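You operate a simulated robot arm through the tools that you are given. There is no shell and no other tool. Be economical: measure what you need, move in short steps, check, and stop when the job is done.

You run a simulated robot arm. Do the job below in one go: nothing can be reset, and whatever is moved stays where it is left.

Task
Take the tape roll and leave it on the low left shelf of the rack. Then shut the middle drawer of the grey bench. Then open the middle chest drawer, take the oil can from the inside of the middle chest drawer and put it on the silver plate and shut the drawer again. Then press the tare button two times. Then put one of the black dividers from the props case in the black tray. Then open the middle bench drawer, take the red coupling from the inside of the middle bench drawer and put it in the green bin, then shut the drawer. Then lift the folding leaf open. Do these in the order given. Set down upright: oil can.

The check looks at the end state, three seconds after you hand in, the way a careful person would. Anything else that was tipped, shoved, dropped, spilled or broken makes it a failure.

Robot
A 7-joint arm with a two-finger parallel gripper on a trunk, on a base that drives. Base frame: it is fixed to the floor where the robot stands at the start and does not move with it; the origin is under the middle of the robot, x ahead of it, y to its left, z up; the surface under the hand at the start is at about z = 0.76. Units: m, degrees, N and s.
Its first joint turns from -166.0 to 166.0 degrees. Places, roughly: black divider (1x8x6 cm) [1, -0.2, 0.9]; black tray (53x29x5 cm) [0.5, 4.6, 0.2]; folding leaf [-2.4, 3.8, 0.7]; green bin (34x26x15 cm) [1.9, -2, 0.3]; low left shelf of the rack [-1.2, 4.6, 0.6]; middle bench drawer [-0.1, -2.7, 0.5]; middle chest drawer [1.5, -1.4, 0.4]; middle drawer of the grey bench [1.6, -2.5, 0.7]; oil can (6x6x12 cm) [1.5, -1.3, 0.4]; red coupling (3x3x4 cm) [0, -2.8, 0.5]; silver plate (12x8x2 cm) [1.9, 3.1, 0.3]; tape roll (6x7x2 cm) [0.7, 0, 0.8]; tare button [1.5, 1.4, 0.8]. Payload 3.43 kg.
Tool frame: the origin (TCP) lies between the finger pads and is the grasp point; the fingertips stand 0.03 m ahead of it; z points along the fingers, y is the line along which they close. The gripper opens to 0.094 m. The fingers are 0.028 m wide and 0.01 m thick; the gripper's body (0.05 by 0.096 m) begins 0.055 m behind the TCP.
Orientation is that of the tool frame in the base frame, as a unit quaternion [w, x, y, z]. With the fingers straight down and closing along the base's y, the tool's x points along the base's -x, its y along +y and its z along -z.

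Tools
- The arm moves only by the tool step_arm. Its argument "commands" is a list of rows, each a list of 7 numbers: the shift along the base's x, y, z in m, then the turn, a rotation vector about the base's x, y, z in degrees, then the opening, from 0 (shut) to 1 (fully open). In form: [[x, y, z, wx, wy, wz, grip], ...]. A call has 1 to 12 rows; each row shifts and turns the commanded pose from where the row before left it. A row lasts 0.2 s, in which the tool goes at most 0.05 m and 8.6 degrees; a call with a longer step from one row to the next is refused whole, and so is a gripper value outside its range. A pose out of reach is approached as far as the arm can. The call stops where the force on the tool passes 40 N (or 10 N more than at its start, if that is more) or the arm is blocked; 0.2 s more then pass. Each finger travels about 0.045 m/s and halts on what it meets, pressing with about 24 N; the grip force reading is that of the motor and also rises with nothing between the fingers. The clock runs only during rows and for 0.2 s after the last one: add rows that do not move to give the fingers time. The reply holds the time, the measured pose of the TCP, the force on the tool along the base axes, the opening and the grip force, in the units named above and with some noise, with the torque about the TCP (base axes, N m) and any sound that the robot's microphone picked up.
- Cameras (640 x 400 px; columns grow to the right, rows downward): "scene" is now at [0.4985, 0.1351, 1.283]; the picture's right is [-0.76, -0.66, 0.00], its down [-0.43, 0.50, -0.75] and it looks along [0.49, -0.57, -0.66] (base axes); focal length 267 px, centre (320, 200). "wrist" rides on the gripper at [0.076, 0.014, -0.103] in the tool frame; the picture's right is [-0.18, 0.98, 0.00], its down [-0.75, -0.14, -0.64] and it looks along [-0.63, -0.12, 0.77] (tool axes); focal length 243 px, centre (320, 200). There is no depth. A picture from a camera that has moved, and an enlarged one, comes with that camera's place and axes in the base frame and with its lens.
- snapshot(camera): a new picture of that camera. The clock stands still meanwhile.
- slide_trunk(by): slides the trunk up (or, below 0, down) by that many m; the arm and the scene camera ride with it, the base frame stays. It gives what a move gives, with no picture.
- roll_base(legs): drives the robot by 1 to 6 legs, each [ahead, left, turn to the left] in m, m and degrees, along the robot's own axes; the way and the turn of a leg run together, so that a leg with both is an arc; at most 1.5 m and 180 degrees a leg. The arm and the cameras ride along, it lands a little off, and it stops where it bumps. It gives what a move gives.
- turn_head(pan, tilt): turns the head with the scene camera to pan (to the left, within 103 degrees either way) and tilt (down, from -29 to 69), counted from straight ahead of the robot. It gives what a move gives.
- zoom(camera, box): a new picture of the part [left, top, right, bottom] of that camera's present view, enlarged. The clock stands still meanwhile.
- close_job(): hands the job in; it is judged then, once.

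Go step by step. Nothing tells you exact positions but the pictures and the camera data: compare them with the known pose of the tool, close in by small moves and look again before you grip or let go. The budget is 217 turns and 210 pictures, counting those below and the enlarged ones. Unless the task says otherwise, let go and move clear before handing in, and close with one line.

The tools are called after "Request:" as name(argument=value, ...) on one line, values as JSON. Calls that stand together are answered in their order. step_arm: Moves the arm, as the interface text tells. Its arguments: {"type":"object","properties":{"commands":{"type":"array","items":{"type":"array","items":{"type":"number"}}}},"required":["commands"]} The other tools are called the same way: slide_trunk (by) slides the trunk up or down; roll_base (legs) drives the base; turn_head (pan, tilt) turns the head that bears the scene camera; snapshot (camera) takes a picture; zoom (camera, box) takes an enlarged picture of a part of a camera's view; close_job () hands the job in.

At the start:

```text
clock: 0.0
eef_pos: [0.634, -0.1691, 1.0467]
tool_rot: [0.0, -0.001, 1.0, 0.0]
contact_force: [-0.3, -0.2, 1.0]
wrist_torque: [-0.02, -0.01, 0.01]
gripper_width: 0.0943
grasp_force: 0.0
trunk travel left (down, up): [-0.35, 0.26]
robot x, y, heading: [-0.0016, -0.0007, 0.1]
head pan, tilt: [-49.0, 41.4]
```

scene: 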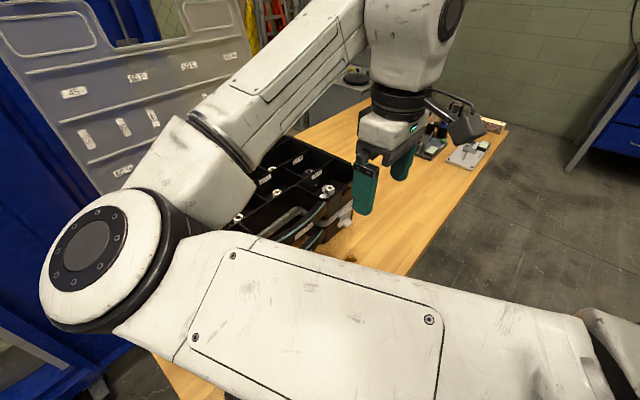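
wrist: 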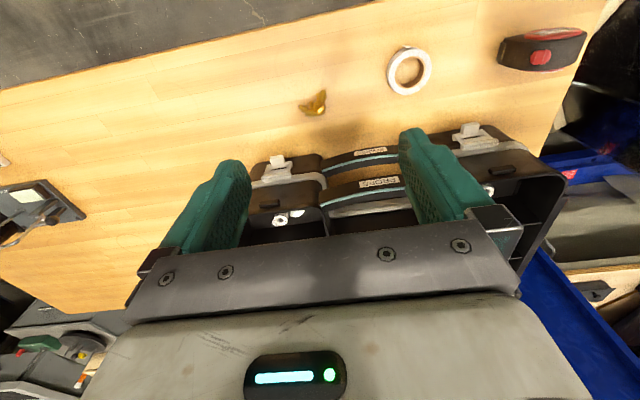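

The tape roll shows as a white ring at about (0.66, -0.05) on the bench. I move above it and look again.

Request:
step_arm(commands=[[0.01, 0.04, -0.02, 0, 0, 0, 1], [0.01, 0.04, -0.02, 0, 0, 0, 1], [0.006, 0.04, -0.03, 0, 0, 0, 1], [0, 0, -0.04, 0, 0, 0, 1], [0, 0, -0.03, 0, 0, 0, 1], [0, 0, 0, 0, 0, 0, 1]])

Request:
snapshot(camera="wrist")

```text
refused: row 3 steps farther than a row can; nothing moved
```

```text
207 pictures are left
camera wrist: at [0.5575, -0.156, 1.1483], right [0.18, 0.98, 0.0], down [0.75, -0.14, 0.64], along [0.63, -0.12, -0.77], focal length 243 px, centre (320, 200)
```

wrist: 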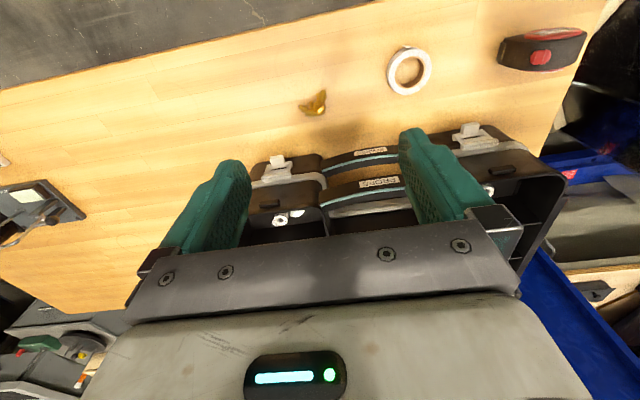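

The step was slightly too long; I repeat it with shorter rows.

Request:
step_arm(commands=[[0.008, 0.04, -0.02, 0, 0, 0, 1], [0.008, 0.04, -0.02, 0, 0, 0, 1], [0.008, 0.04, -0.02, 0, 0, 0, 1], [0, 0, -0.04, 0, 0, 0, 1], [0, 0, -0.04, 0, 0, 0, 1], [0, 0, 0, 0, 0, 0, 1]])

Request:
snapshot(camera="wrist")

```text
clock: 1.4
eef_pos: [0.6567, -0.048, 0.9062]
tool_rot: [0.0, 0.0, 1.0, 0.001]
contact_force: [0.7, 0.7, 0.4]
wrist_torque: [-0.02, -0.02, 0.02]
gripper_width: 0.0944
grasp_force: 0.0
trunk travel left (down, up): [-0.35, 0.26]
robot x, y, heading: [0.0008, 0.0021, 0.2]
head pan, tilt: [-49.0, 41.4]
```

```text
206 pictures are left
camera wrist: at [0.582, -0.0351, 1.0082], right [0.18, 0.98, 0.0], down [0.75, -0.14, 0.64], along [0.63, -0.12, -0.77], focal length 243 px, centre (320, 200)
```

wrist: 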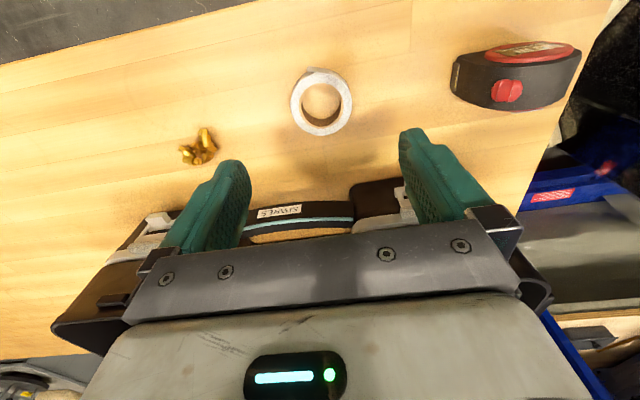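

The ring is right under the tool. I descend, and close on it.

Request:
step_arm(commands=[[0, 0, -0.04, 0, 0, 0, 1], [0, 0, -0.04, 0, 0, 0, 1], [0, 0, -0.025, 0, 0, 0, 1], [0, 0, -0.006, 0, 0, 0, 1], [0, 0, 0, 0, 0, 0, 0.5], [0, 0, 0, 0, 0, 0, 0.3], [0, 0, 0, 0, 0, 0, 0.3], [0, 0, 0, 0, 0, 0, 0.3], [0, 0, 0, 0, 0, 0, 0.3]])

Request:
snapshot(camera="wrist")

```text
clock: 3.4
eef_pos: [0.6576, -0.0497, 0.7942]
tool_rot: [0.0, 0.0, 1.0, -0.001]
contact_force: [-0.2, 1.2, 0.1]
wrist_torque: [0.03, -0.02, 0.03]
gripper_width: 0.053
grasp_force: 24.5
trunk travel left (down, up): [-0.35, 0.26]
robot x, y, heading: [0.0021, -0.0006, 0.0]
head pan, tilt: [-49.0, 41.4]
```

```text
205 pictures are left
camera wrist: at [0.5819, -0.0358, 0.8967], right [0.18, 0.98, 0.0], down [0.75, -0.14, 0.64], along [0.63, -0.12, -0.77], focal length 243 px, centre (320, 200)
```

wrist: 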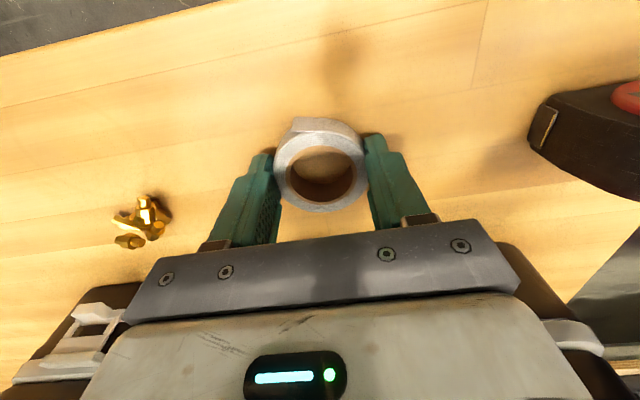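

Gripped. I lift it, draw the arm in, and look round the room toward the rack.

Request:
step_arm(commands=[[0, 0, 0.045, 0, 0, 0, 0.3], [0, 0, 0.045, 0, 0, 0, 0.3], [0, 0, 0.045, 0, 0, 0, 0.3], [-0.04, 0, 0.02, 0, 0, 0, 0.3], [-0.045, 0, 0, 0, 0, 0, 0.3], [-0.045, 0, 0, 0, 0, 0, 0.3], [-0.045, 0, 0, 0, 0, 0, 0.3], [0, 0, 0, 0, 0, 0, 0.3]])

Request:
turn_head(pan=90, tilt=15)

Request:
snapshot(camera="scene")

Request:
turn_head(pan=45, tilt=20)

Request:
snapshot(camera="scene")

Request:
turn_head(pan=0, tilt=25)

Request:
snapshot(camera="scene")

Request:
turn_head(pan=-80, tilt=20)

Request:
snapshot(camera="scene")

```text
clock: 5.2
eef_pos: [0.5352, -0.0497, 0.9502]
tool_rot: [0.0, 0.001, 1.0, 0.0]
contact_force: [0.5, -0.3, 0.8]
wrist_torque: [0.01, -0.03, 0.02]
gripper_width: 0.0283
grasp_force: 0.1
out of reach, approached as far as the arm can: row 6, 7
trunk travel left (down, up): [-0.35, 0.26]
robot x, y, heading: [0.0006, -0.0012, 0.1]
head pan, tilt: [-49.0, 41.4]
```

```text
clock: 7.4
eef_pos: [0.5353, -0.0502, 0.9499]
tool_rot: [-0.001, 0.0, 1.0, 0.0]
contact_force: [0.5, 0.2, 0.4]
wrist_torque: [0.0, -0.02, 0.01]
gripper_width: 0.0282
grasp_force: 0.0
trunk travel left (down, up): [-0.35, 0.26]
robot x, y, heading: [-0.0017, -0.0017, 0.1]
head pan, tilt: [90.0, 15.0]
```

```text
204 pictures are left
camera scene: at [0.4435, 0.292, 1.3246], right [1.0, 0.0, 0.0], down [0.0, -0.26, -0.97], along [0.0, 0.97, -0.26], focal length 267 px, centre (320, 200)
```

scene: 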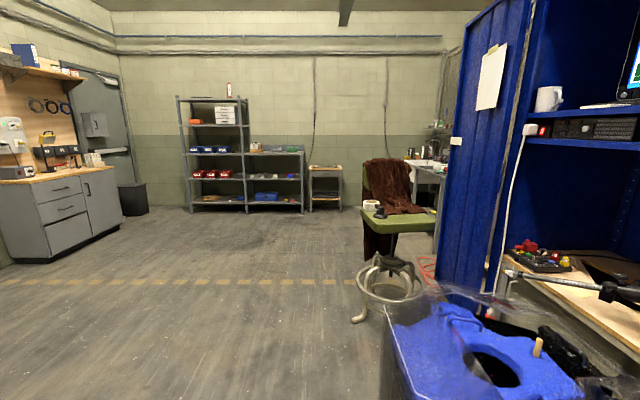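

```text
clock: 8.5
eef_pos: [0.536, -0.0498, 0.9496]
tool_rot: [-0.001, 0.0, 1.0, 0.0]
contact_force: [0.6, 0.1, 0.3]
wrist_torque: [0.03, -0.02, 0.01]
gripper_width: 0.0282
grasp_force: 0.0
trunk travel left (down, up): [-0.35, 0.26]
robot x, y, heading: [-0.0034, -0.0027, -0.0]
head pan, tilt: [45.0, 20.0]
```

```text
203 pictures are left
camera scene: at [0.5092, 0.2645, 1.3165], right [0.71, -0.71, 0.0], down [-0.24, -0.24, -0.94], along [0.66, 0.67, -0.34], focal length 267 px, centre (320, 200)
```

scene: 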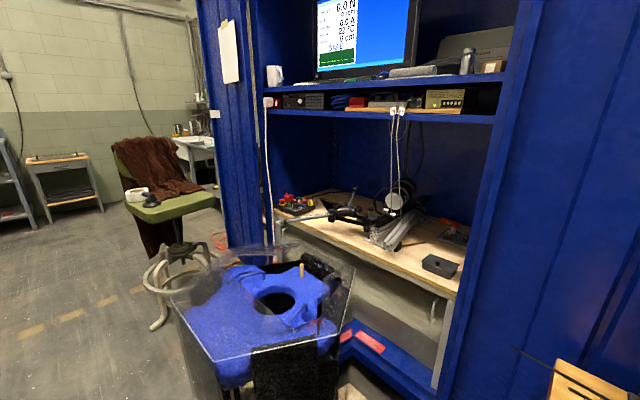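

```text
clock: 9.7
eef_pos: [0.5355, -0.0508, 0.9506]
tool_rot: [0.0, 0.0, 1.0, -0.001]
contact_force: [0.3, -1.0, 1.1]
wrist_torque: [0.0, -0.04, -0.04]
gripper_width: 0.0282
grasp_force: 0.1
trunk travel left (down, up): [-0.35, 0.26]
robot x, y, heading: [0.0001, 0.0023, 0.1]
head pan, tilt: [0.0, 25.0]
```

```text
202 pictures are left
camera scene: at [0.5356, 0.1987, 1.3084], right [0.0, -1.0, 0.0], down [-0.42, 0.0, -0.91], along [0.91, 0.0, -0.42], focal length 267 px, centre (320, 200)
```

scene: 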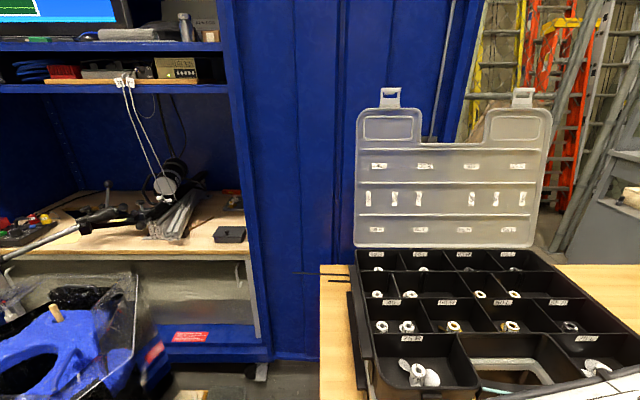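

```text
clock: 11.2
eef_pos: [0.5348, -0.0496, 0.9497]
tool_rot: [-0.001, 0.0, 1.0, 0.0]
contact_force: [-0.4, -0.6, -0.7]
wrist_torque: [0.0, 0.0, -0.01]
gripper_width: 0.028
grasp_force: 0.1
trunk travel left (down, up): [-0.35, 0.26]
robot x, y, heading: [0.0029, -0.0039, 0.2]
head pan, tilt: [-80.0, 20.0]
```

```text
201 pictures are left
camera scene: at [0.4597, 0.1069, 1.3165], right [-0.98, -0.17, 0.0], down [-0.06, 0.34, -0.94], along [0.16, -0.93, -0.34], focal length 267 px, centre (320, 200)
```

scene: 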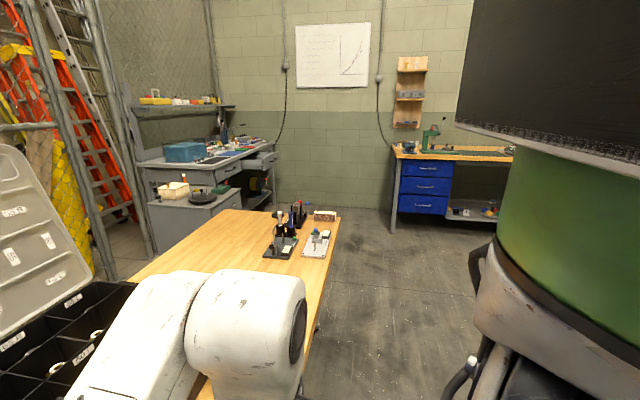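

The gripper reads 0.028 with no force, so the tape has slipped out. I look for it with the wrist camera.

Request:
snapshot(camera="wrist")

```text
200 pictures are left
camera wrist: at [0.4602, -0.0372, 1.0517], right [0.18, 0.98, 0.0], down [0.75, -0.14, 0.64], along [0.63, -0.12, -0.77], focal length 243 px, centre (320, 200)
```

wrist: 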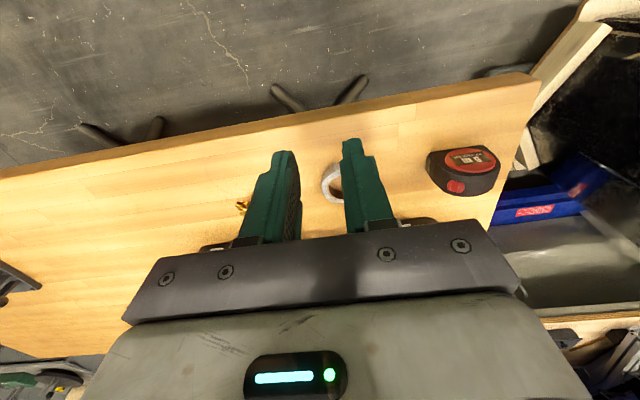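

The tape still lies on the bench near its old place. I go back above it with the gripper open and look.

Request:
step_arm(commands=[[0.03, 0, 0, 0, 0, 0, 0.6], [0.045, 0, 0, 0, 0, 0, 1], [0.045, 0, -0.01, 0, 0, 0, 1], [0.003, -0.005, -0.04, 0, 0, 0, 1], [0, 0, -0.02, 0, 0, 0, 1], [0, 0, 0, 0, 0, 0, 1], [0, 0, 0, 0, 0, 0, 1]])

Request:
snapshot(camera="wrist")

```text
clock: 12.8
eef_pos: [0.6579, -0.0555, 0.8802]
tool_rot: [0.0, 0.0, 1.0, 0.0]
contact_force: [0.1, 0.4, -0.6]
wrist_torque: [-0.01, 0.0, -0.03]
gripper_width: 0.0941
grasp_force: 0.1
trunk travel left (down, up): [-0.35, 0.26]
robot x, y, heading: [0.0007, -0.0029, -0.0]
head pan, tilt: [-80.0, 20.0]
```

```text
199 pictures are left
camera wrist: at [0.5823, -0.0425, 0.9821], right [0.18, 0.98, 0.0], down [0.75, -0.14, 0.64], along [0.63, -0.12, -0.77], focal length 243 px, centre (320, 200)
```

wrist: 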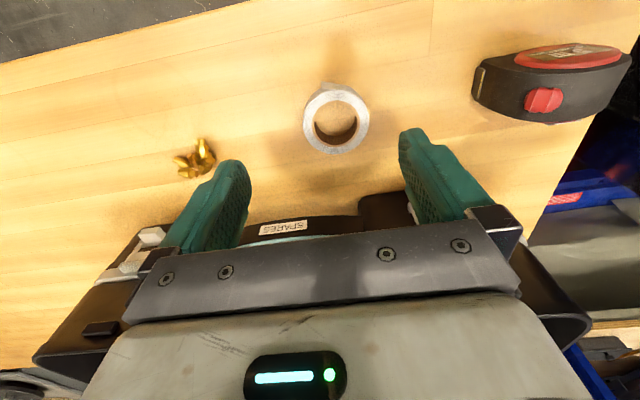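

Ring centre now about (0.665, -0.044). I shift over it and descend carefully to feel the bench.

Request:
step_arm(commands=[[0.007, 0.011, -0.03, 0, 0, 0, 1], [0, 0, -0.035, 0, 0, 0, 1], [0, 0, -0.02, 0, 0, 0, 1], [0, 0, -0.005, 0, 0, 0, 1], [0, 0, 0, 0, 0, 0, 1]])

Request:
zoom(camera="wrist", box=[160, 80, 480, 280])

```text
clock: 14.0
eef_pos: [0.6642, -0.0443, 0.79]
tool_rot: [0.001, 0.001, 1.0, 0.0]
contact_force: [2.1, -0.7, 8.5]
wrist_torque: [0.37, 0.01, -0.2]
gripper_width: 0.0935
grasp_force: 0.0
trunk travel left (down, up): [-0.35, 0.26]
robot x, y, heading: [-0.0003, 0.0031, 0.1]
head pan, tilt: [-80.0, 20.0]
```

```text
2.00 times, centred on (320, 180) of wrist
camera zoom: at [0.5885, -0.0314, 0.892], right [0.19, 0.98, 0.0], down [0.75, -0.14, 0.64], along [0.63, -0.12, -0.77], focal length 485 px, centre (320, 240)
```

zoom: 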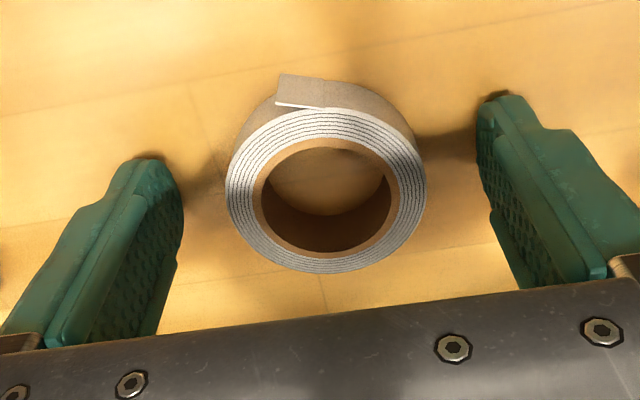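

Centred and just touching the bench. I raise 2 mm, close fully and lift slowly, checking the width.

Request:
step_arm(commands=[[0, 0, 0.002, 0, 0, 0, 0.7], [0, 0, 0, 0, 0, 0, 0.4], [0, 0, 0, 0, 0, 0, 0.0], [0, 0, 0, 0, 0, 0, 0], [0, 0, 0, 0, 0, 0, 0], [0, 0, 0, 0, 0, 0, 0], [0, 0, 0.01, 0, 0, 0, 0], [0, 0, 0.01, 0, 0, 0, 0], [0, 0, 0.01, 0, 0, 0, 0]])

Request:
snapshot(camera="wrist")

```text
clock: 16.0
eef_pos: [0.6646, -0.0449, 0.8223]
tool_rot: [0.0, 0.0, 1.0, 0.001]
contact_force: [0.9, 0.4, -0.5]
wrist_torque: [-0.01, 0.0, -0.02]
gripper_width: 0.0539
grasp_force: 24.0
trunk travel left (down, up): [-0.35, 0.26]
robot x, y, heading: [0.0011, 0.0012, -0.1]
head pan, tilt: [-80.0, 20.0]
```

```text
197 pictures are left
camera wrist: at [0.5894, -0.0315, 0.9243], right [0.18, 0.98, 0.0], down [0.75, -0.14, 0.64], along [0.63, -0.12, -0.77], focal length 243 px, centre (320, 200)
```

wrist: 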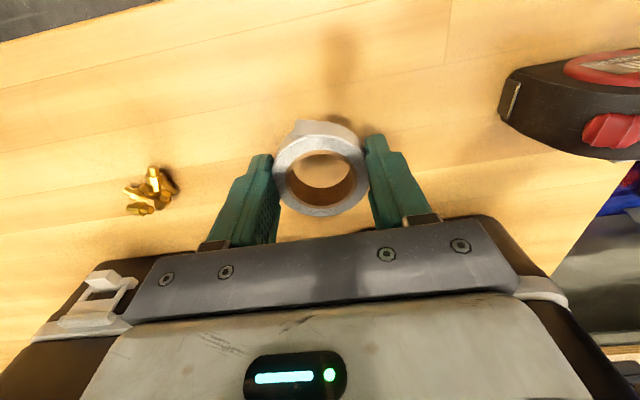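

The tape is held. I lift it higher and check what stands beside and behind me before driving.

Request:
step_arm(commands=[[0, 0, 0.03, 0, 0, 0, 0], [0, 0, 0.04, 0, 0, 0, 0], [0, 0, 0.04, 0, 0, 0, 0], [-0.02, 0, 0.04, 0, 0, 0, 0], [-0.02, 0, 0.04, 0, 0, 0, 0], [0, 0, 0, 0, 0, 0, 0]])

Request:
turn_head(pan=-103, tilt=35)

Request:
snapshot(camera="scene")

Request:
turn_head(pan=103, tilt=45)

Request:
snapshot(camera="scene")

```text
clock: 17.4
eef_pos: [0.6256, -0.042, 1.0129]
tool_rot: [0.0, 0.0, 1.0, 0.0]
contact_force: [0.8, 0.0, -0.8]
wrist_torque: [0.06, 0.01, -0.02]
gripper_width: 0.0539
grasp_force: 24.1
trunk travel left (down, up): [-0.35, 0.26]
robot x, y, heading: [0.0001, -0.0028, 0.1]
head pan, tilt: [-80.0, 20.0]
```

```text
clock: 18.3
eef_pos: [0.6259, -0.0432, 1.0117]
tool_rot: [0.0, -0.001, 1.0, 0.0]
contact_force: [-0.7, 0.4, -0.4]
wrist_torque: [0.02, 0.02, 0.0]
gripper_width: 0.0536
grasp_force: 23.9
trunk travel left (down, up): [-0.35, 0.26]
robot x, y, heading: [0.0012, -0.0005, 0.2]
head pan, tilt: [-103.0, 35.0]
```

```text
196 pictures are left
camera scene: at [0.4237, 0.1128, 1.2927], right [-0.97, 0.22, 0.0], down [0.13, 0.56, -0.82], along [-0.18, -0.8, -0.57], focal length 267 px, centre (320, 200)
```

scene: 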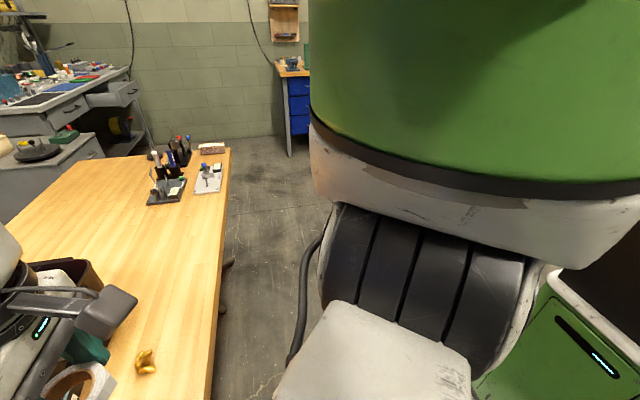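

```text
clock: 21.3
eef_pos: [0.6254, -0.043, 1.0127]
tool_rot: [0.001, 0.0, 1.0, 0.001]
contact_force: [0.2, -0.6, -0.5]
wrist_torque: [0.0, 0.03, 0.04]
gripper_width: 0.053
grasp_force: 24.0
trunk travel left (down, up): [-0.35, 0.26]
robot x, y, heading: [0.0033, -0.0024, 0.1]
head pan, tilt: [103.0, 45.0]
```

```text
195 pictures are left
camera scene: at [0.4252, 0.2778, 1.2778], right [0.97, 0.22, 0.0], down [0.16, -0.69, -0.71], along [-0.16, 0.69, -0.71], focal length 267 px, centre (320, 200)
```

scene: 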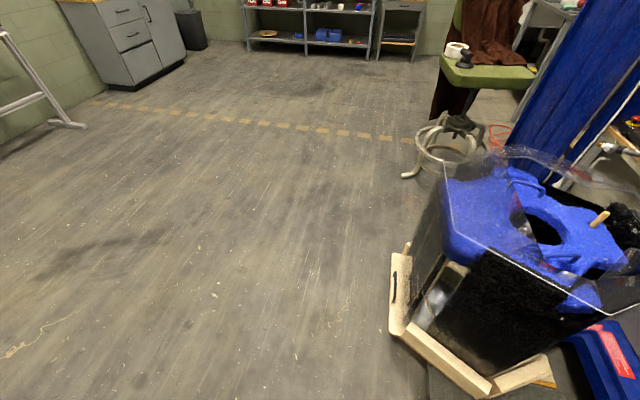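

The floor to the left is clear. I back off a little, turn left and drive toward the rack.

Request:
roll_base(legs=[[-0.3, 0, 0], [0, 0, 90], [1.3, 0.6, 0], [1.0, 0.35, 0]])

Request:
turn_head(pan=0, tilt=25)

Request:
snapshot(camera="scene")

```text
clock: 39.0
eef_pos: [-1.2437, 2.9309, 1.013]
tool_rot: [0.0, 0.716, -0.699, 0.0]
contact_force: [0.0, 0.0, 0.2]
wrist_torque: [0.04, -0.01, 0.04]
gripper_width: 0.0529
grasp_force: 23.3
trunk travel left (down, up): [-0.35, 0.26]
robot x, y, heading: [-1.2715, 2.3042, 91.3]
head pan, tilt: [103.0, 45.0]
```

```text
clock: 40.8
eef_pos: [-1.2444, 2.9315, 1.0126]
tool_rot: [0.0, 0.716, -0.698, 0.0]
contact_force: [0.9, -0.2, 0.0]
wrist_torque: [0.0, 0.03, 0.0]
gripper_width: 0.0531
grasp_force: 24.9
trunk travel left (down, up): [-0.35, 0.26]
robot x, y, heading: [-1.2781, 2.3037, 91.4]
head pan, tilt: [0.0, 25.0]
```

```text
194 pictures are left
camera scene: at [-1.4794, 2.8376, 1.3084], right [1.0, 0.02, 0.0], down [0.01, -0.42, -0.91], along [-0.02, 0.91, -0.42], focal length 267 px, centre (320, 200)
```

scene: 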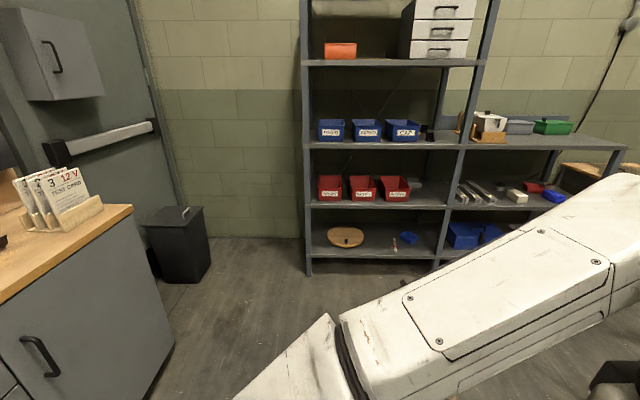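

The rack's shelf with red bins sits at about z = 0.59, matching the "low left shelf". I zoom in to find a free spot.

Request:
zoom(camera="scene", box=[290, 110, 480, 270])

```text
2.50 times, centred on (385, 190) of scene
camera zoom: at [-1.4794, 2.8376, 1.3084], right [1.0, 0.02, 0.0], down [0.01, -0.42, -0.91], along [-0.02, 0.91, -0.42], focal length 668 px, centre (158, 225)
```

zoom: 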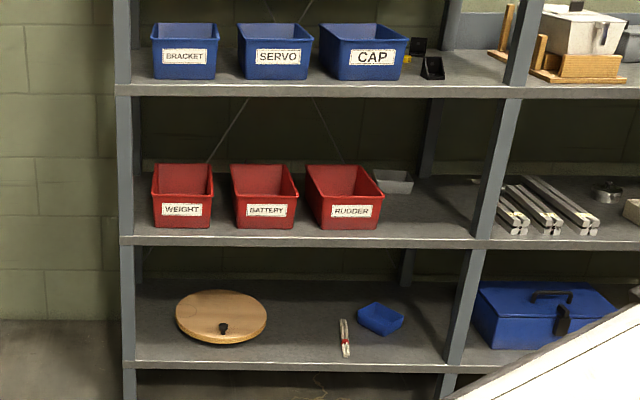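

I pick the free spot right of the RUDDER bin, near (-0.78, 4.45). I drive up so that it is straight ahead, then look again.

Request:
roll_base(legs=[[1.2, -0.52, -1.4]])

Request:
turn_head(pan=-15, tilt=35)

Request:
snapshot(camera="scene")

Request:
snapshot(camera="wrist")

```text
clock: 47.3
eef_pos: [-0.7354, 4.1338, 1.0123]
tool_rot: [0.0, 0.708, -0.706, 0.001]
contact_force: [-0.3, 0.5, -0.1]
wrist_torque: [0.02, 0.0, 0.01]
gripper_width: 0.053
grasp_force: 24.2
trunk travel left (down, up): [-0.35, 0.26]
robot x, y, heading: [-0.7745, 3.5057, 90.0]
head pan, tilt: [0.0, 25.0]
```

```text
clock: 48.1
eef_pos: [-0.7351, 4.1349, 1.0113]
tool_rot: [0.0, 0.708, -0.706, 0.001]
contact_force: [0.1, 0.1, 0.0]
wrist_torque: [-0.01, 0.03, -0.01]
gripper_width: 0.0529
grasp_force: 24.3
trunk travel left (down, up): [-0.35, 0.26]
robot x, y, heading: [-0.7761, 3.5089, 90.1]
head pan, tilt: [-15.0, 35.0]
```

```text
192 pictures are left
camera scene: at [-0.9494, 4.0385, 1.2927], right [0.97, -0.25, 0.0], down [-0.15, -0.55, -0.82], along [0.21, 0.79, -0.57], focal length 267 px, centre (320, 200)
```

scene: 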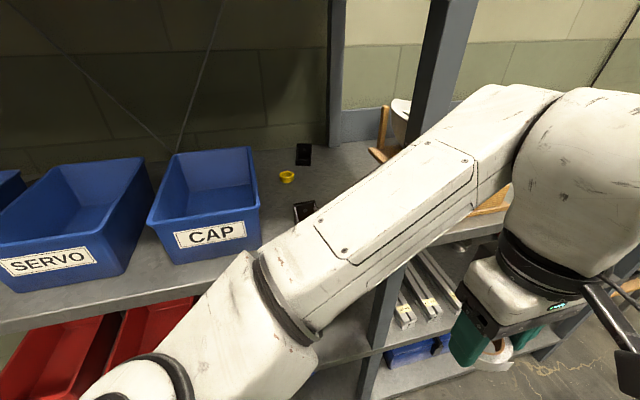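

```text
191 pictures are left
camera wrist: at [-0.7487, 4.0565, 1.1143], right [-0.98, 0.18, 0.0], down [0.14, 0.75, 0.64], along [0.12, 0.63, -0.77], focal length 243 px, centre (320, 200)
```

wrist: 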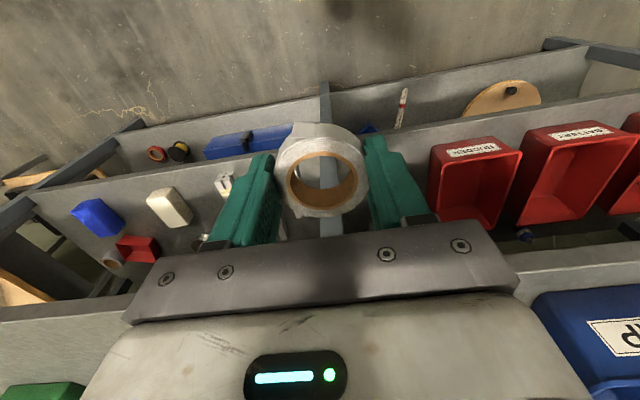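

The free gap on the shelf spans x about -0.94 to -0.77, front edge y about 4.29. I lower outside the rack while tilting the tool 45° forward.

Request:
step_arm(commands=[[-0.02, 0, -0.035, 0, 0, 0, 0], [-0.02, 0, -0.035, 5, 0, 0, 0], [-0.02, 0, -0.035, 8, 0, 0, 0], [-0.02, 0, -0.035, 8, 0, 0, 0], [-0.02, 0, -0.035, 8, 0, 0, 0], [-0.02, 0, -0.035, 8, 0, 0, 0], [0, 0, -0.03, 8, 0, 0, 0], [0, 0, 0, 0, 0, 0, 0]])

Request:
snapshot(camera="wrist")

Request:
snapshot(camera="scene")

```text
clock: 49.9
eef_pos: [-0.8547, 4.135, 0.772]
tool_rot: [-0.271, 0.654, -0.652, -0.27]
contact_force: [0.0, -0.2, 0.9]
wrist_torque: [0.0, 0.01, 0.01]
gripper_width: 0.0528
grasp_force: 23.7
trunk travel left (down, up): [-0.35, 0.26]
robot x, y, heading: [-0.7804, 3.5074, 90.1]
head pan, tilt: [-15.0, 35.0]
```

```text
190 pictures are left
camera wrist: at [-0.8688, 4.0067, 0.7907], right [-0.98, 0.13, 0.13], down [0.14, 0.08, 0.99], along [0.12, 0.99, -0.09], focal length 243 px, centre (320, 200)
```

wrist: 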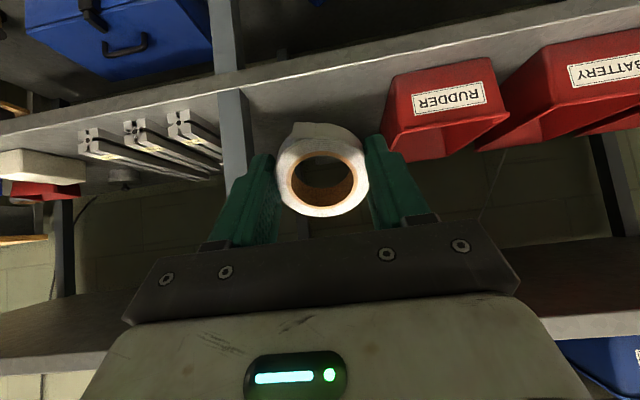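

```text
189 pictures are left
camera scene: at [-0.9494, 4.0383, 1.2927], right [0.97, -0.26, 0.0], down [-0.15, -0.55, -0.82], along [0.21, 0.79, -0.57], focal length 267 px, centre (320, 200)
```

scene: 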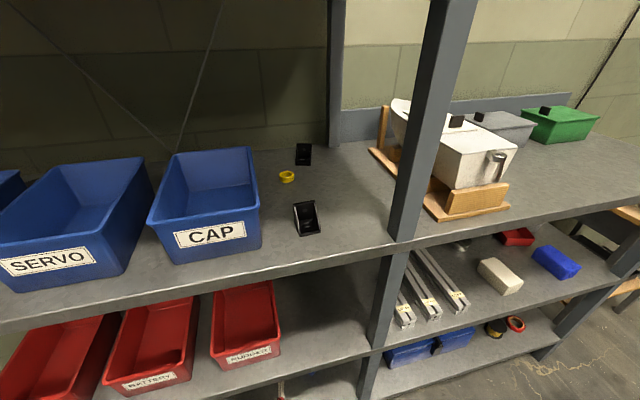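

Clear gap ahead, shelf surface about z = 0.595. I go forward over the shelf and lower gently.

Request:
step_arm(commands=[[0.012, 0.0, -0.04, 0, 0, 0, 0], [0, 0.01, -0.04, 0, 0, 0, 0], [0, 0.045, 0, 0, 0, 0, 0], [0, 0.045, 0, 0, 0, 0, 0], [0, 0.045, 0, 0, 0, 0, 0], [0, 0.045, 0, 0, 0, 0, 0], [0, 0.045, 0, 0, 0, 0, 0], [0, 0.02, -0.02, 0, 0, 0, 0], [0, 0, -0.015, 0, 0, 0, 0], [0, 0, 0, 0, 0, 0, 0]])

Request:
snapshot(camera="wrist")

Request:
snapshot(camera="scene")

```text
clock: 52.1
eef_pos: [-0.8439, 4.3888, 0.6569]
tool_rot: [-0.271, 0.654, -0.652, -0.27]
contact_force: [-0.1, -0.3, -0.9]
wrist_torque: [-0.05, -0.02, -0.01]
gripper_width: 0.0528
grasp_force: 24.0
trunk travel left (down, up): [-0.35, 0.26]
robot x, y, heading: [-0.7754, 3.508, 90.4]
head pan, tilt: [-15.0, 35.0]
```

```text
188 pictures are left
camera wrist: at [-0.8565, 4.2615, 0.6755], right [-0.98, 0.13, 0.13], down [0.14, 0.08, 0.99], along [0.12, 0.99, -0.1], focal length 243 px, centre (320, 200)
```

wrist: 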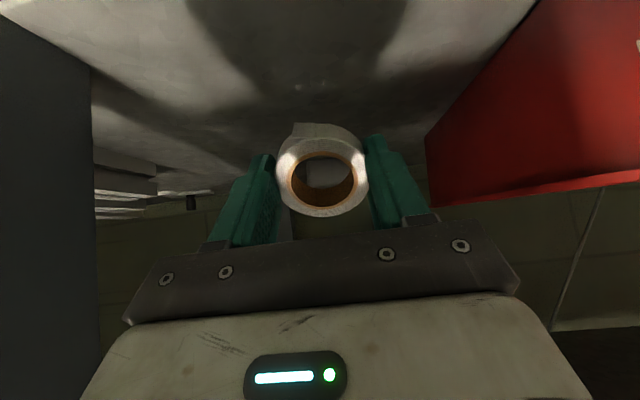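

```text
187 pictures are left
camera scene: at [-0.9493, 4.0385, 1.2926], right [0.97, -0.26, 0.0], down [-0.15, -0.55, -0.82], along [0.21, 0.79, -0.57], focal length 267 px, centre (320, 200)
```

scene: 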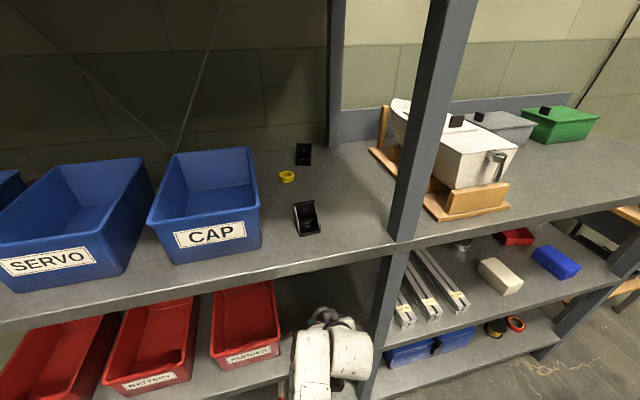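

Good clearances. I lower in small steps until contact.

Request:
step_arm(commands=[[0, 0, -0.008, 0, 0, 0, 0], [0, 0, -0.006, 0, 0, 0, 0], [0, 0, -0.005, 0, 0, 0, 0], [0, 0, -0.004, 0, 0, 0, 0], [0, 0, 0, 0, 0, 0, 0]])

Request:
snapshot(camera="wrist")

```text
clock: 53.3
eef_pos: [-0.8429, 4.3893, 0.6347]
tool_rot: [-0.271, 0.655, -0.651, -0.271]
contact_force: [0.2, -0.7, -0.3]
wrist_torque: [-0.02, 0.01, -0.05]
gripper_width: 0.0526
grasp_force: 23.8
trunk travel left (down, up): [-0.35, 0.26]
robot x, y, heading: [-0.7772, 3.5118, 90.2]
head pan, tilt: [-15.0, 35.0]
```

```text
186 pictures are left
camera wrist: at [-0.8565, 4.2613, 0.6527], right [-0.98, 0.13, 0.13], down [0.14, 0.08, 0.99], along [0.12, 0.99, -0.1], focal length 243 px, centre (320, 200)
```

wrist: 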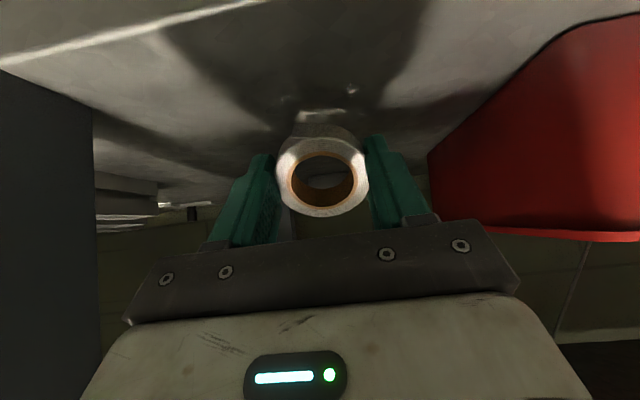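

Not yet touching; lowering further.

Request:
step_arm(commands=[[0, 0, -0.004, 0, 0, 0, 0], [0, 0, -0.003, 0, 0, 0, 0], [0, 0, -0.003, 0, 0, 0, 0], [0, 0, -0.003, 0, 0, 0, 0]])

```text
clock: 54.3
eef_pos: [-0.8414, 4.3893, 0.6211]
tool_rot: [-0.271, 0.655, -0.652, -0.27]
contact_force: [0.1, 0.5, 0.1]
wrist_torque: [-0.03, -0.03, 0.05]
gripper_width: 0.0531
grasp_force: 23.9
trunk travel left (down, up): [-0.35, 0.26]
robot x, y, heading: [-0.7749, 3.5065, 90.4]
head pan, tilt: [-15.0, 35.0]
```

Request:
step_arm(commands=[[0, 0, -0.003, 0, 0, 0, 0], [0, 0, -0.003, 0, 0, 0, 0], [0, 0, -0.003, 0, 0, 0, 0], [0, 0, 0, 0, 0, 0, 0]])

Request:
snapshot(camera="wrist")

```text
clock: 55.3
eef_pos: [-0.843, 4.3886, 0.6133]
tool_rot: [-0.273, 0.654, -0.652, -0.271]
contact_force: [-0.5, 7.2, 21.6]
wrist_torque: [0.39, -0.01, -0.01]
gripper_width: 0.0535
grasp_force: 24.1
trunk travel left (down, up): [-0.35, 0.26]
robot x, y, heading: [-0.7769, 3.5073, 90.2]
head pan, tilt: [-15.0, 35.0]
```

```text
185 pictures are left
camera wrist: at [-0.8565, 4.2618, 0.6316], right [-0.98, 0.13, 0.13], down [0.14, 0.08, 0.99], along [0.12, 0.99, -0.09], focal length 243 px, centre (320, 200)
```

wrist: 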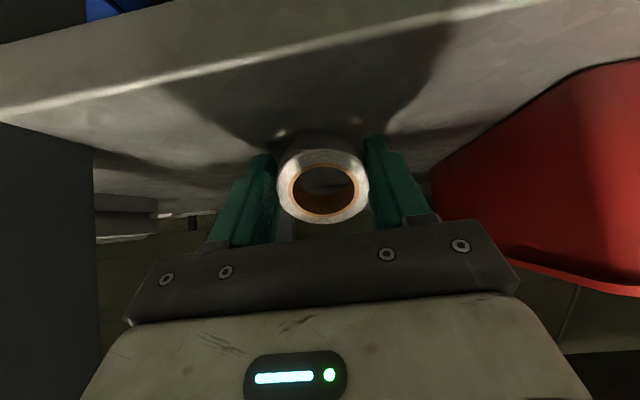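

Contact felt. I ease up 3 mm, open, then draw back along the tool axis and look.

Request:
step_arm(commands=[[0, 0, 0.003, 0, 0, 0, 0], [0, 0, 0, 0, 0, 0, 0.65], [0, 0, 0, 0, 0, 0, 0.8], [0, 0, 0, 0, 0, 0, 0.9], [0, 0, 0, 0, 0, 0, 0.9], [0, 0, 0, 0, 0, 0, 0.9], [0, -0.01, 0.01, 0, 0, 0, 0.9], [0, -0.025, 0.025, 0, 0, 0, 0.9], [0, -0.03, 0.03, 0, 0, 0, 0.9], [0, -0.04, 0.02, 0, 0, 0, 0.9]])

Request:
snapshot(camera="wrist")

```text
clock: 57.5
eef_pos: [-0.8418, 4.2841, 0.7008]
tool_rot: [-0.271, 0.655, -0.652, -0.27]
contact_force: [0.0, 0.5, -0.1]
wrist_torque: [-0.01, 0.03, 0.02]
gripper_width: 0.0846
grasp_force: 0.2
trunk travel left (down, up): [-0.35, 0.26]
robot x, y, heading: [-0.7751, 3.5086, 90.2]
head pan, tilt: [-15.0, 35.0]
```

```text
184 pictures are left
camera wrist: at [-0.8551, 4.157, 0.7186], right [-0.98, 0.13, 0.13], down [0.14, 0.08, 0.99], along [0.12, 0.99, -0.1], focal length 243 px, centre (320, 200)
```

wrist: 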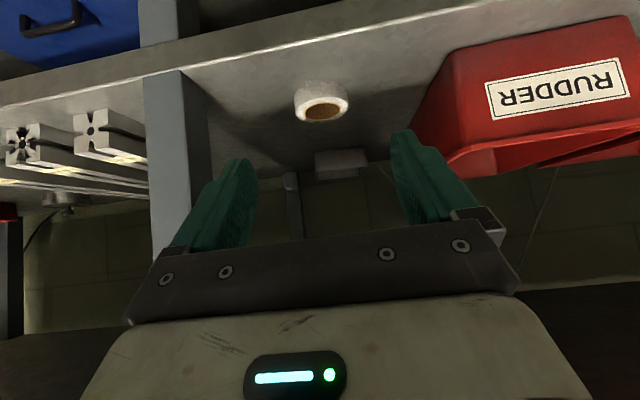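

The tape roll lies flat on the shelf. I back away, bring the tool upright again, turn round and drive toward the grey bench side.

Request:
roll_base(legs=[[-0.6, 0, 0]])

Request:
step_arm(commands=[[0, 0, 0.04, -8, 0, 0, 0.9], [0, -0.02, 0.04, -8, 0, 0, 0.9], [0, -0.02, 0.04, -8, 0, 0, 0.9], [0, -0.03, 0.035, -8, 0, 0, 0.9], [0, -0.03, 0.035, -8, 0, 0, 0.9], [0, -0.03, 0.035, -5, 0, 0, 0.9], [0, -0.02, 0.04, 0, 0, 0, 0.9], [0, 0, 0.04, 0, 0, 0, 0.9], [0, 0, 0, 0, 0, 0, 0.9]])

Request:
roll_base(legs=[[0, 0, 180], [1.5, 0, 0], [1.0, 0, 0]])

Request:
turn_head(pan=0, tilt=20)

Request:
snapshot(camera="scene")

Request:
turn_head(pan=45, tilt=25)

Request:
snapshot(camera="scene")

```text
clock: 60.9
eef_pos: [-0.8388, 3.6823, 0.7001]
tool_rot: [0.271, -0.653, 0.654, 0.269]
contact_force: [1.1, 0.0, -0.2]
wrist_torque: [0.01, -0.02, -0.01]
gripper_width: 0.0847
grasp_force: 0.0
trunk travel left (down, up): [-0.35, 0.26]
robot x, y, heading: [-0.7707, 2.9031, 89.9]
head pan, tilt: [-15.0, 35.0]
```

```text
clock: 62.9
eef_pos: [-0.8386, 3.5325, 1.0052]
tool_rot: [0.001, -0.707, 0.708, -0.002]
contact_force: [-1.5, -0.8, 0.8]
wrist_torque: [0.0, -0.01, -0.02]
gripper_width: 0.0847
grasp_force: 0.1
trunk travel left (down, up): [-0.35, 0.26]
robot x, y, heading: [-0.7766, 2.9086, 89.7]
head pan, tilt: [-15.0, 35.0]
```

```text
clock: 82.4
eef_pos: [-0.7727, -0.2247, 1.0044]
tool_rot: [-0.002, 0.713, 0.701, -0.002]
contact_force: [0.2, -0.7, 0.4]
wrist_torque: [0.01, -0.05, -0.02]
gripper_width: 0.0845
grasp_force: 0.0
trunk travel left (down, up): [-0.35, 0.26]
robot x, y, heading: [-0.8261, 0.4008, -90.9]
head pan, tilt: [-15.0, 35.0]
```

```text
clock: 83.2
eef_pos: [-0.7741, -0.2238, 1.0038]
tool_rot: [0.0, 0.713, 0.701, -0.001]
contact_force: [-0.2, -0.5, -0.3]
wrist_torque: [-0.02, 0.01, 0.02]
gripper_width: 0.0849
grasp_force: 0.2
trunk travel left (down, up): [-0.35, 0.26]
robot x, y, heading: [-0.8235, 0.4038, -90.9]
head pan, tilt: [0.0, 20.0]
```

```text
183 pictures are left
camera scene: at [-0.6396, -0.1319, 1.3164], right [-1.0, 0.02, 0.0], down [0.01, 0.34, -0.94], along [-0.02, -0.94, -0.34], focal length 267 px, centre (320, 200)
```

scene: 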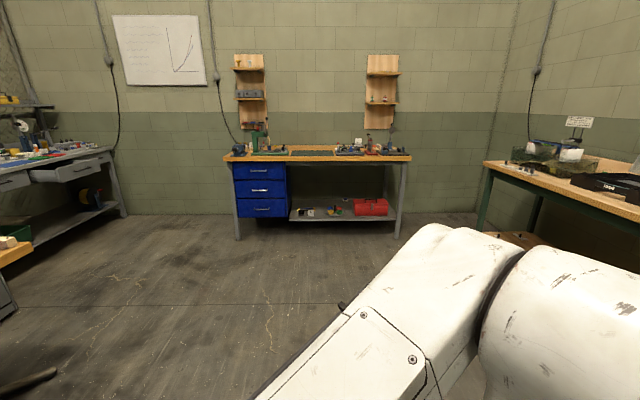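

```text
clock: 84.3
eef_pos: [-0.7742, -0.2238, 1.0039]
tool_rot: [-0.001, 0.713, 0.701, -0.001]
contact_force: [0.4, -0.2, -0.5]
wrist_torque: [0.0, 0.04, -0.02]
gripper_width: 0.0849
grasp_force: 0.1
trunk travel left (down, up): [-0.35, 0.26]
robot x, y, heading: [-0.8285, 0.4024, -90.8]
head pan, tilt: [45.0, 25.0]
```

```text
182 pictures are left
camera scene: at [-0.574, -0.1051, 1.3084], right [-0.72, -0.69, 0.0], down [-0.29, 0.3, -0.91], along [0.63, -0.65, -0.42], focal length 267 px, centre (320, 200)
```

scene: 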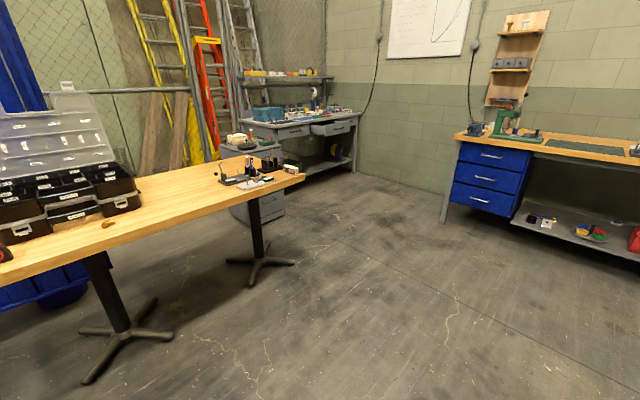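

The grey bench with its pulled-out drawer is in the far corner, the chest just in front of it. I drive round the end of the wooden table and face it.

Request:
roll_base(legs=[[1.4, 0.3, 0], [0.6, 0.2, 0], [0, 0, 90]])

Request:
turn_head(pan=-10, tilt=25)

Request:
snapshot(camera="scene")

Request:
snapshot(camera="wrist")

```text
clock: 98.4
eef_pos: [0.2649, -1.5485, 1.0046]
tool_rot: [0.0, 0.008, 1.0, -0.001]
contact_force: [0.3, 0.2, 0.8]
wrist_torque: [0.0, 0.0, -0.02]
gripper_width: 0.0846
grasp_force: 0.0
trunk travel left (down, up): [-0.35, 0.26]
robot x, y, heading: [-0.3626, -1.6029, -0.9]
head pan, tilt: [45.0, 25.0]
```

```text
clock: 99.6
eef_pos: [0.2632, -1.5476, 1.004]
tool_rot: [0.001, 0.008, 1.0, -0.001]
contact_force: [0.5, -0.5, 0.2]
wrist_torque: [0.02, 0.04, -0.01]
gripper_width: 0.0847
grasp_force: 0.0
trunk travel left (down, up): [-0.35, 0.26]
robot x, y, heading: [-0.3637, -1.5962, -1.2]
head pan, tilt: [-10.0, 25.0]
```

```text
181 pictures are left
camera scene: at [0.1733, -1.4277, 1.3084], right [-0.19, -0.98, 0.0], down [-0.42, 0.08, -0.91], along [0.89, -0.17, -0.42], focal length 267 px, centre (320, 200)
```

scene: 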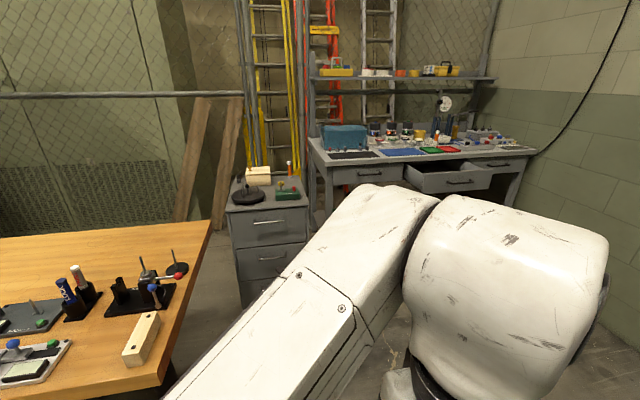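

```text
180 pictures are left
camera wrist: at [0.1885, -1.5336, 1.1065], right [0.2, 0.98, 0.0], down [0.75, -0.15, 0.64], along [0.63, -0.13, -0.77], focal length 243 px, centre (320, 200)
```

wrist: 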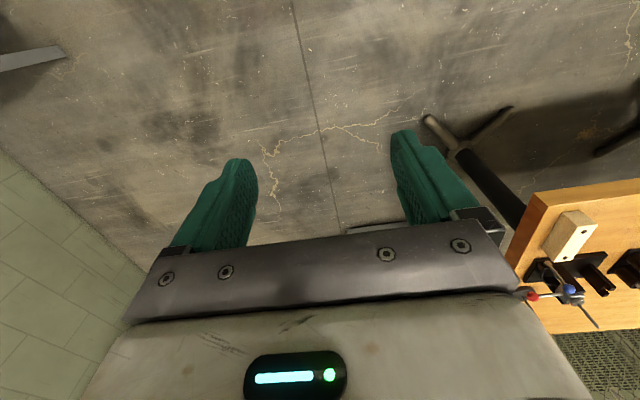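

The middle drawer of the grey bench is out; its handle is near (1.6, -2.65, 0.68). I drive up in front of it.

Request:
roll_base(legs=[[0.3, -0.55, 1], [0.75, -0.35, 0]])

Request:
turn_head(pan=-15, tilt=35)

Request:
snapshot(camera="scene")

Request:
snapshot(camera="wrist")

```text
clock: 107.2
eef_pos: [1.3074, -2.4606, 1.0055]
tool_rot: [0.0, 0.006, 1.0, -0.002]
contact_force: [-0.1, -0.5, -0.7]
wrist_torque: [-0.04, 0.0, 0.04]
gripper_width: 0.0846
grasp_force: 0.0
trunk travel left (down, up): [-0.35, 0.26]
robot x, y, heading: [0.6785, -2.5153, -1.2]
head pan, tilt: [-10.0, 25.0]
```

```text
clock: 107.9
eef_pos: [1.3063, -2.4599, 1.0042]
tool_rot: [0.0, 0.006, 1.0, -0.002]
contact_force: [-0.2, -0.5, 0.2]
wrist_torque: [-0.04, -0.01, -0.02]
gripper_width: 0.0846
grasp_force: 0.0
trunk travel left (down, up): [-0.35, 0.26]
robot x, y, heading: [0.6792, -2.5122, -0.8]
head pan, tilt: [-15.0, 35.0]
```

```text
179 pictures are left
camera scene: at [1.2101, -2.3467, 1.2927], right [-0.27, -0.96, 0.0], down [-0.55, 0.16, -0.82], along [0.79, -0.22, -0.57], focal length 267 px, centre (320, 200)
```

scene: 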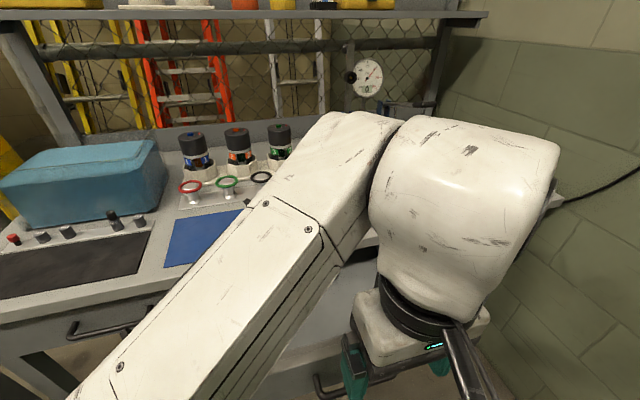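

```text
178 pictures are left
camera wrist: at [1.2314, -2.4458, 1.1065], right [0.2, 0.98, 0.0], down [0.75, -0.15, 0.64], along [0.63, -0.13, -0.77], focal length 243 px, centre (320, 200)
```

wrist: 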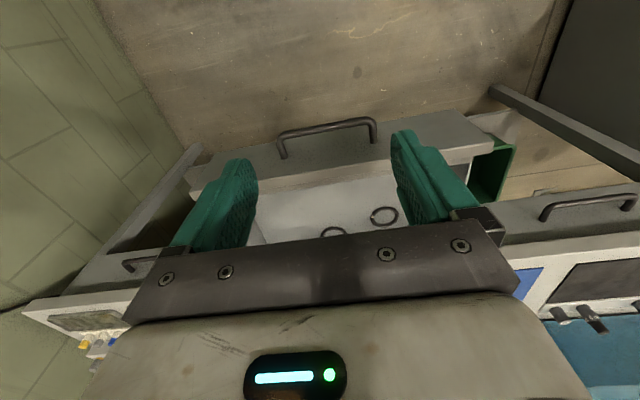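

Drawer handle is near (1.42, -2.47, 0.68), pulled out about 0.2 m. I close the fingers, tilt the tool forward and lower in front of the handle.

Request:
step_arm(commands=[[0, 0, -0.04, 0, 0, 0, 0.5], [-0.01, 0, -0.04, 0, -7, 0, 0], [-0.01, 0, -0.045, 0, -7, 0, 0], [-0.01, 0, -0.045, 0, -7, 0, 0], [0, 0, -0.045, 0, -7, 0, 0], [0, 0, -0.045, 0, -7, 0, 0], [0, 0, -0.045, 0, 0, 0, 0], [0, 0, 0, 0, 0, 0, 0]])

Request:
snapshot(camera="wrist")

Request:
snapshot(camera="scene")

```text
clock: 109.7
eef_pos: [1.2767, -2.4608, 0.6992]
tool_rot: [0.301, 0.006, 0.954, 0.001]
contact_force: [0.1, -0.9, -0.4]
wrist_torque: [0.01, 0.03, 0.03]
gripper_width: 0.0
grasp_force: 24.1
trunk travel left (down, up): [-0.35, 0.26]
robot x, y, heading: [0.6769, -2.5103, -0.9]
head pan, tilt: [-15.0, 35.0]
```

```text
177 pictures are left
camera wrist: at [1.1558, -2.4463, 0.7388], right [0.16, 0.98, 0.11], down [0.25, -0.15, 0.96], along [0.96, -0.13, -0.27], focal length 243 px, centre (320, 200)
```

wrist: 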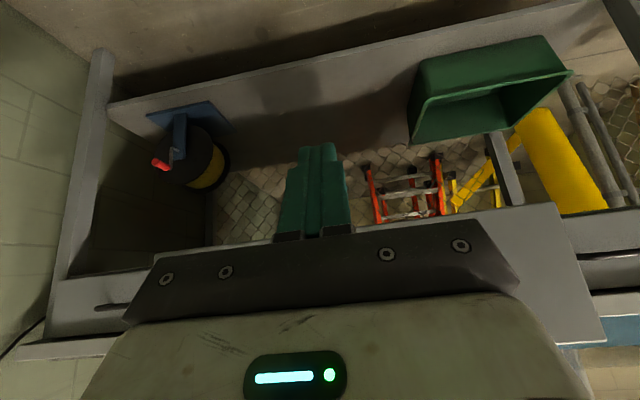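

```text
176 pictures are left
camera scene: at [1.21, -2.3467, 1.2927], right [-0.27, -0.96, 0.0], down [-0.55, 0.16, -0.82], along [0.79, -0.22, -0.57], focal length 267 px, centre (320, 200)
```

scene: 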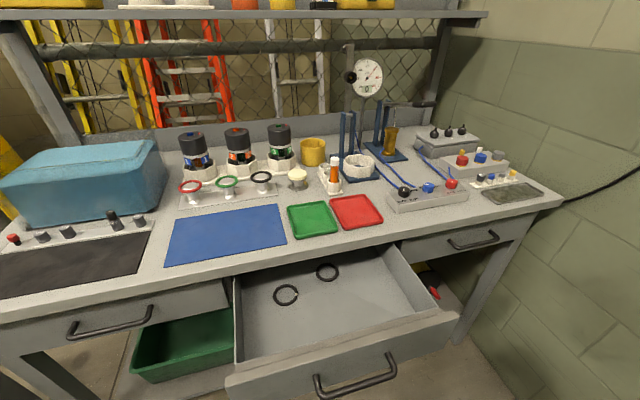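

The drawer is higher than I judged: its face spans about z = 0.70–0.80 with the handle near 0.755. I raise the tool and look again.

Request:
step_arm(commands=[[0, 0, 0.03, 0, 0, 0, 0], [0, 0, 0.03, 0, 0, 0, 0], [0, 0, 0, 0, 0, 0, 0]])

Request:
snapshot(camera="wrist")

```text
clock: 110.5
eef_pos: [1.2769, -2.4607, 0.7601]
tool_rot: [0.3, 0.007, 0.954, 0.0]
contact_force: [-0.3, 0.2, -0.2]
wrist_torque: [0.0, 0.01, 0.0]
gripper_width: 0.0
grasp_force: 23.6
trunk travel left (down, up): [-0.35, 0.26]
robot x, y, heading: [0.6785, -2.5154, -0.7]
head pan, tilt: [-15.0, 35.0]
```

```text
175 pictures are left
camera wrist: at [1.1562, -2.4462, 0.7996], right [0.16, 0.98, 0.11], down [0.25, -0.15, 0.96], along [0.96, -0.13, -0.27], focal length 243 px, centre (320, 200)
```

wrist: 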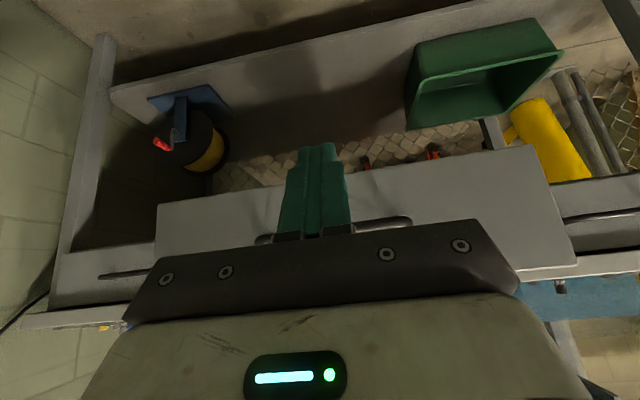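

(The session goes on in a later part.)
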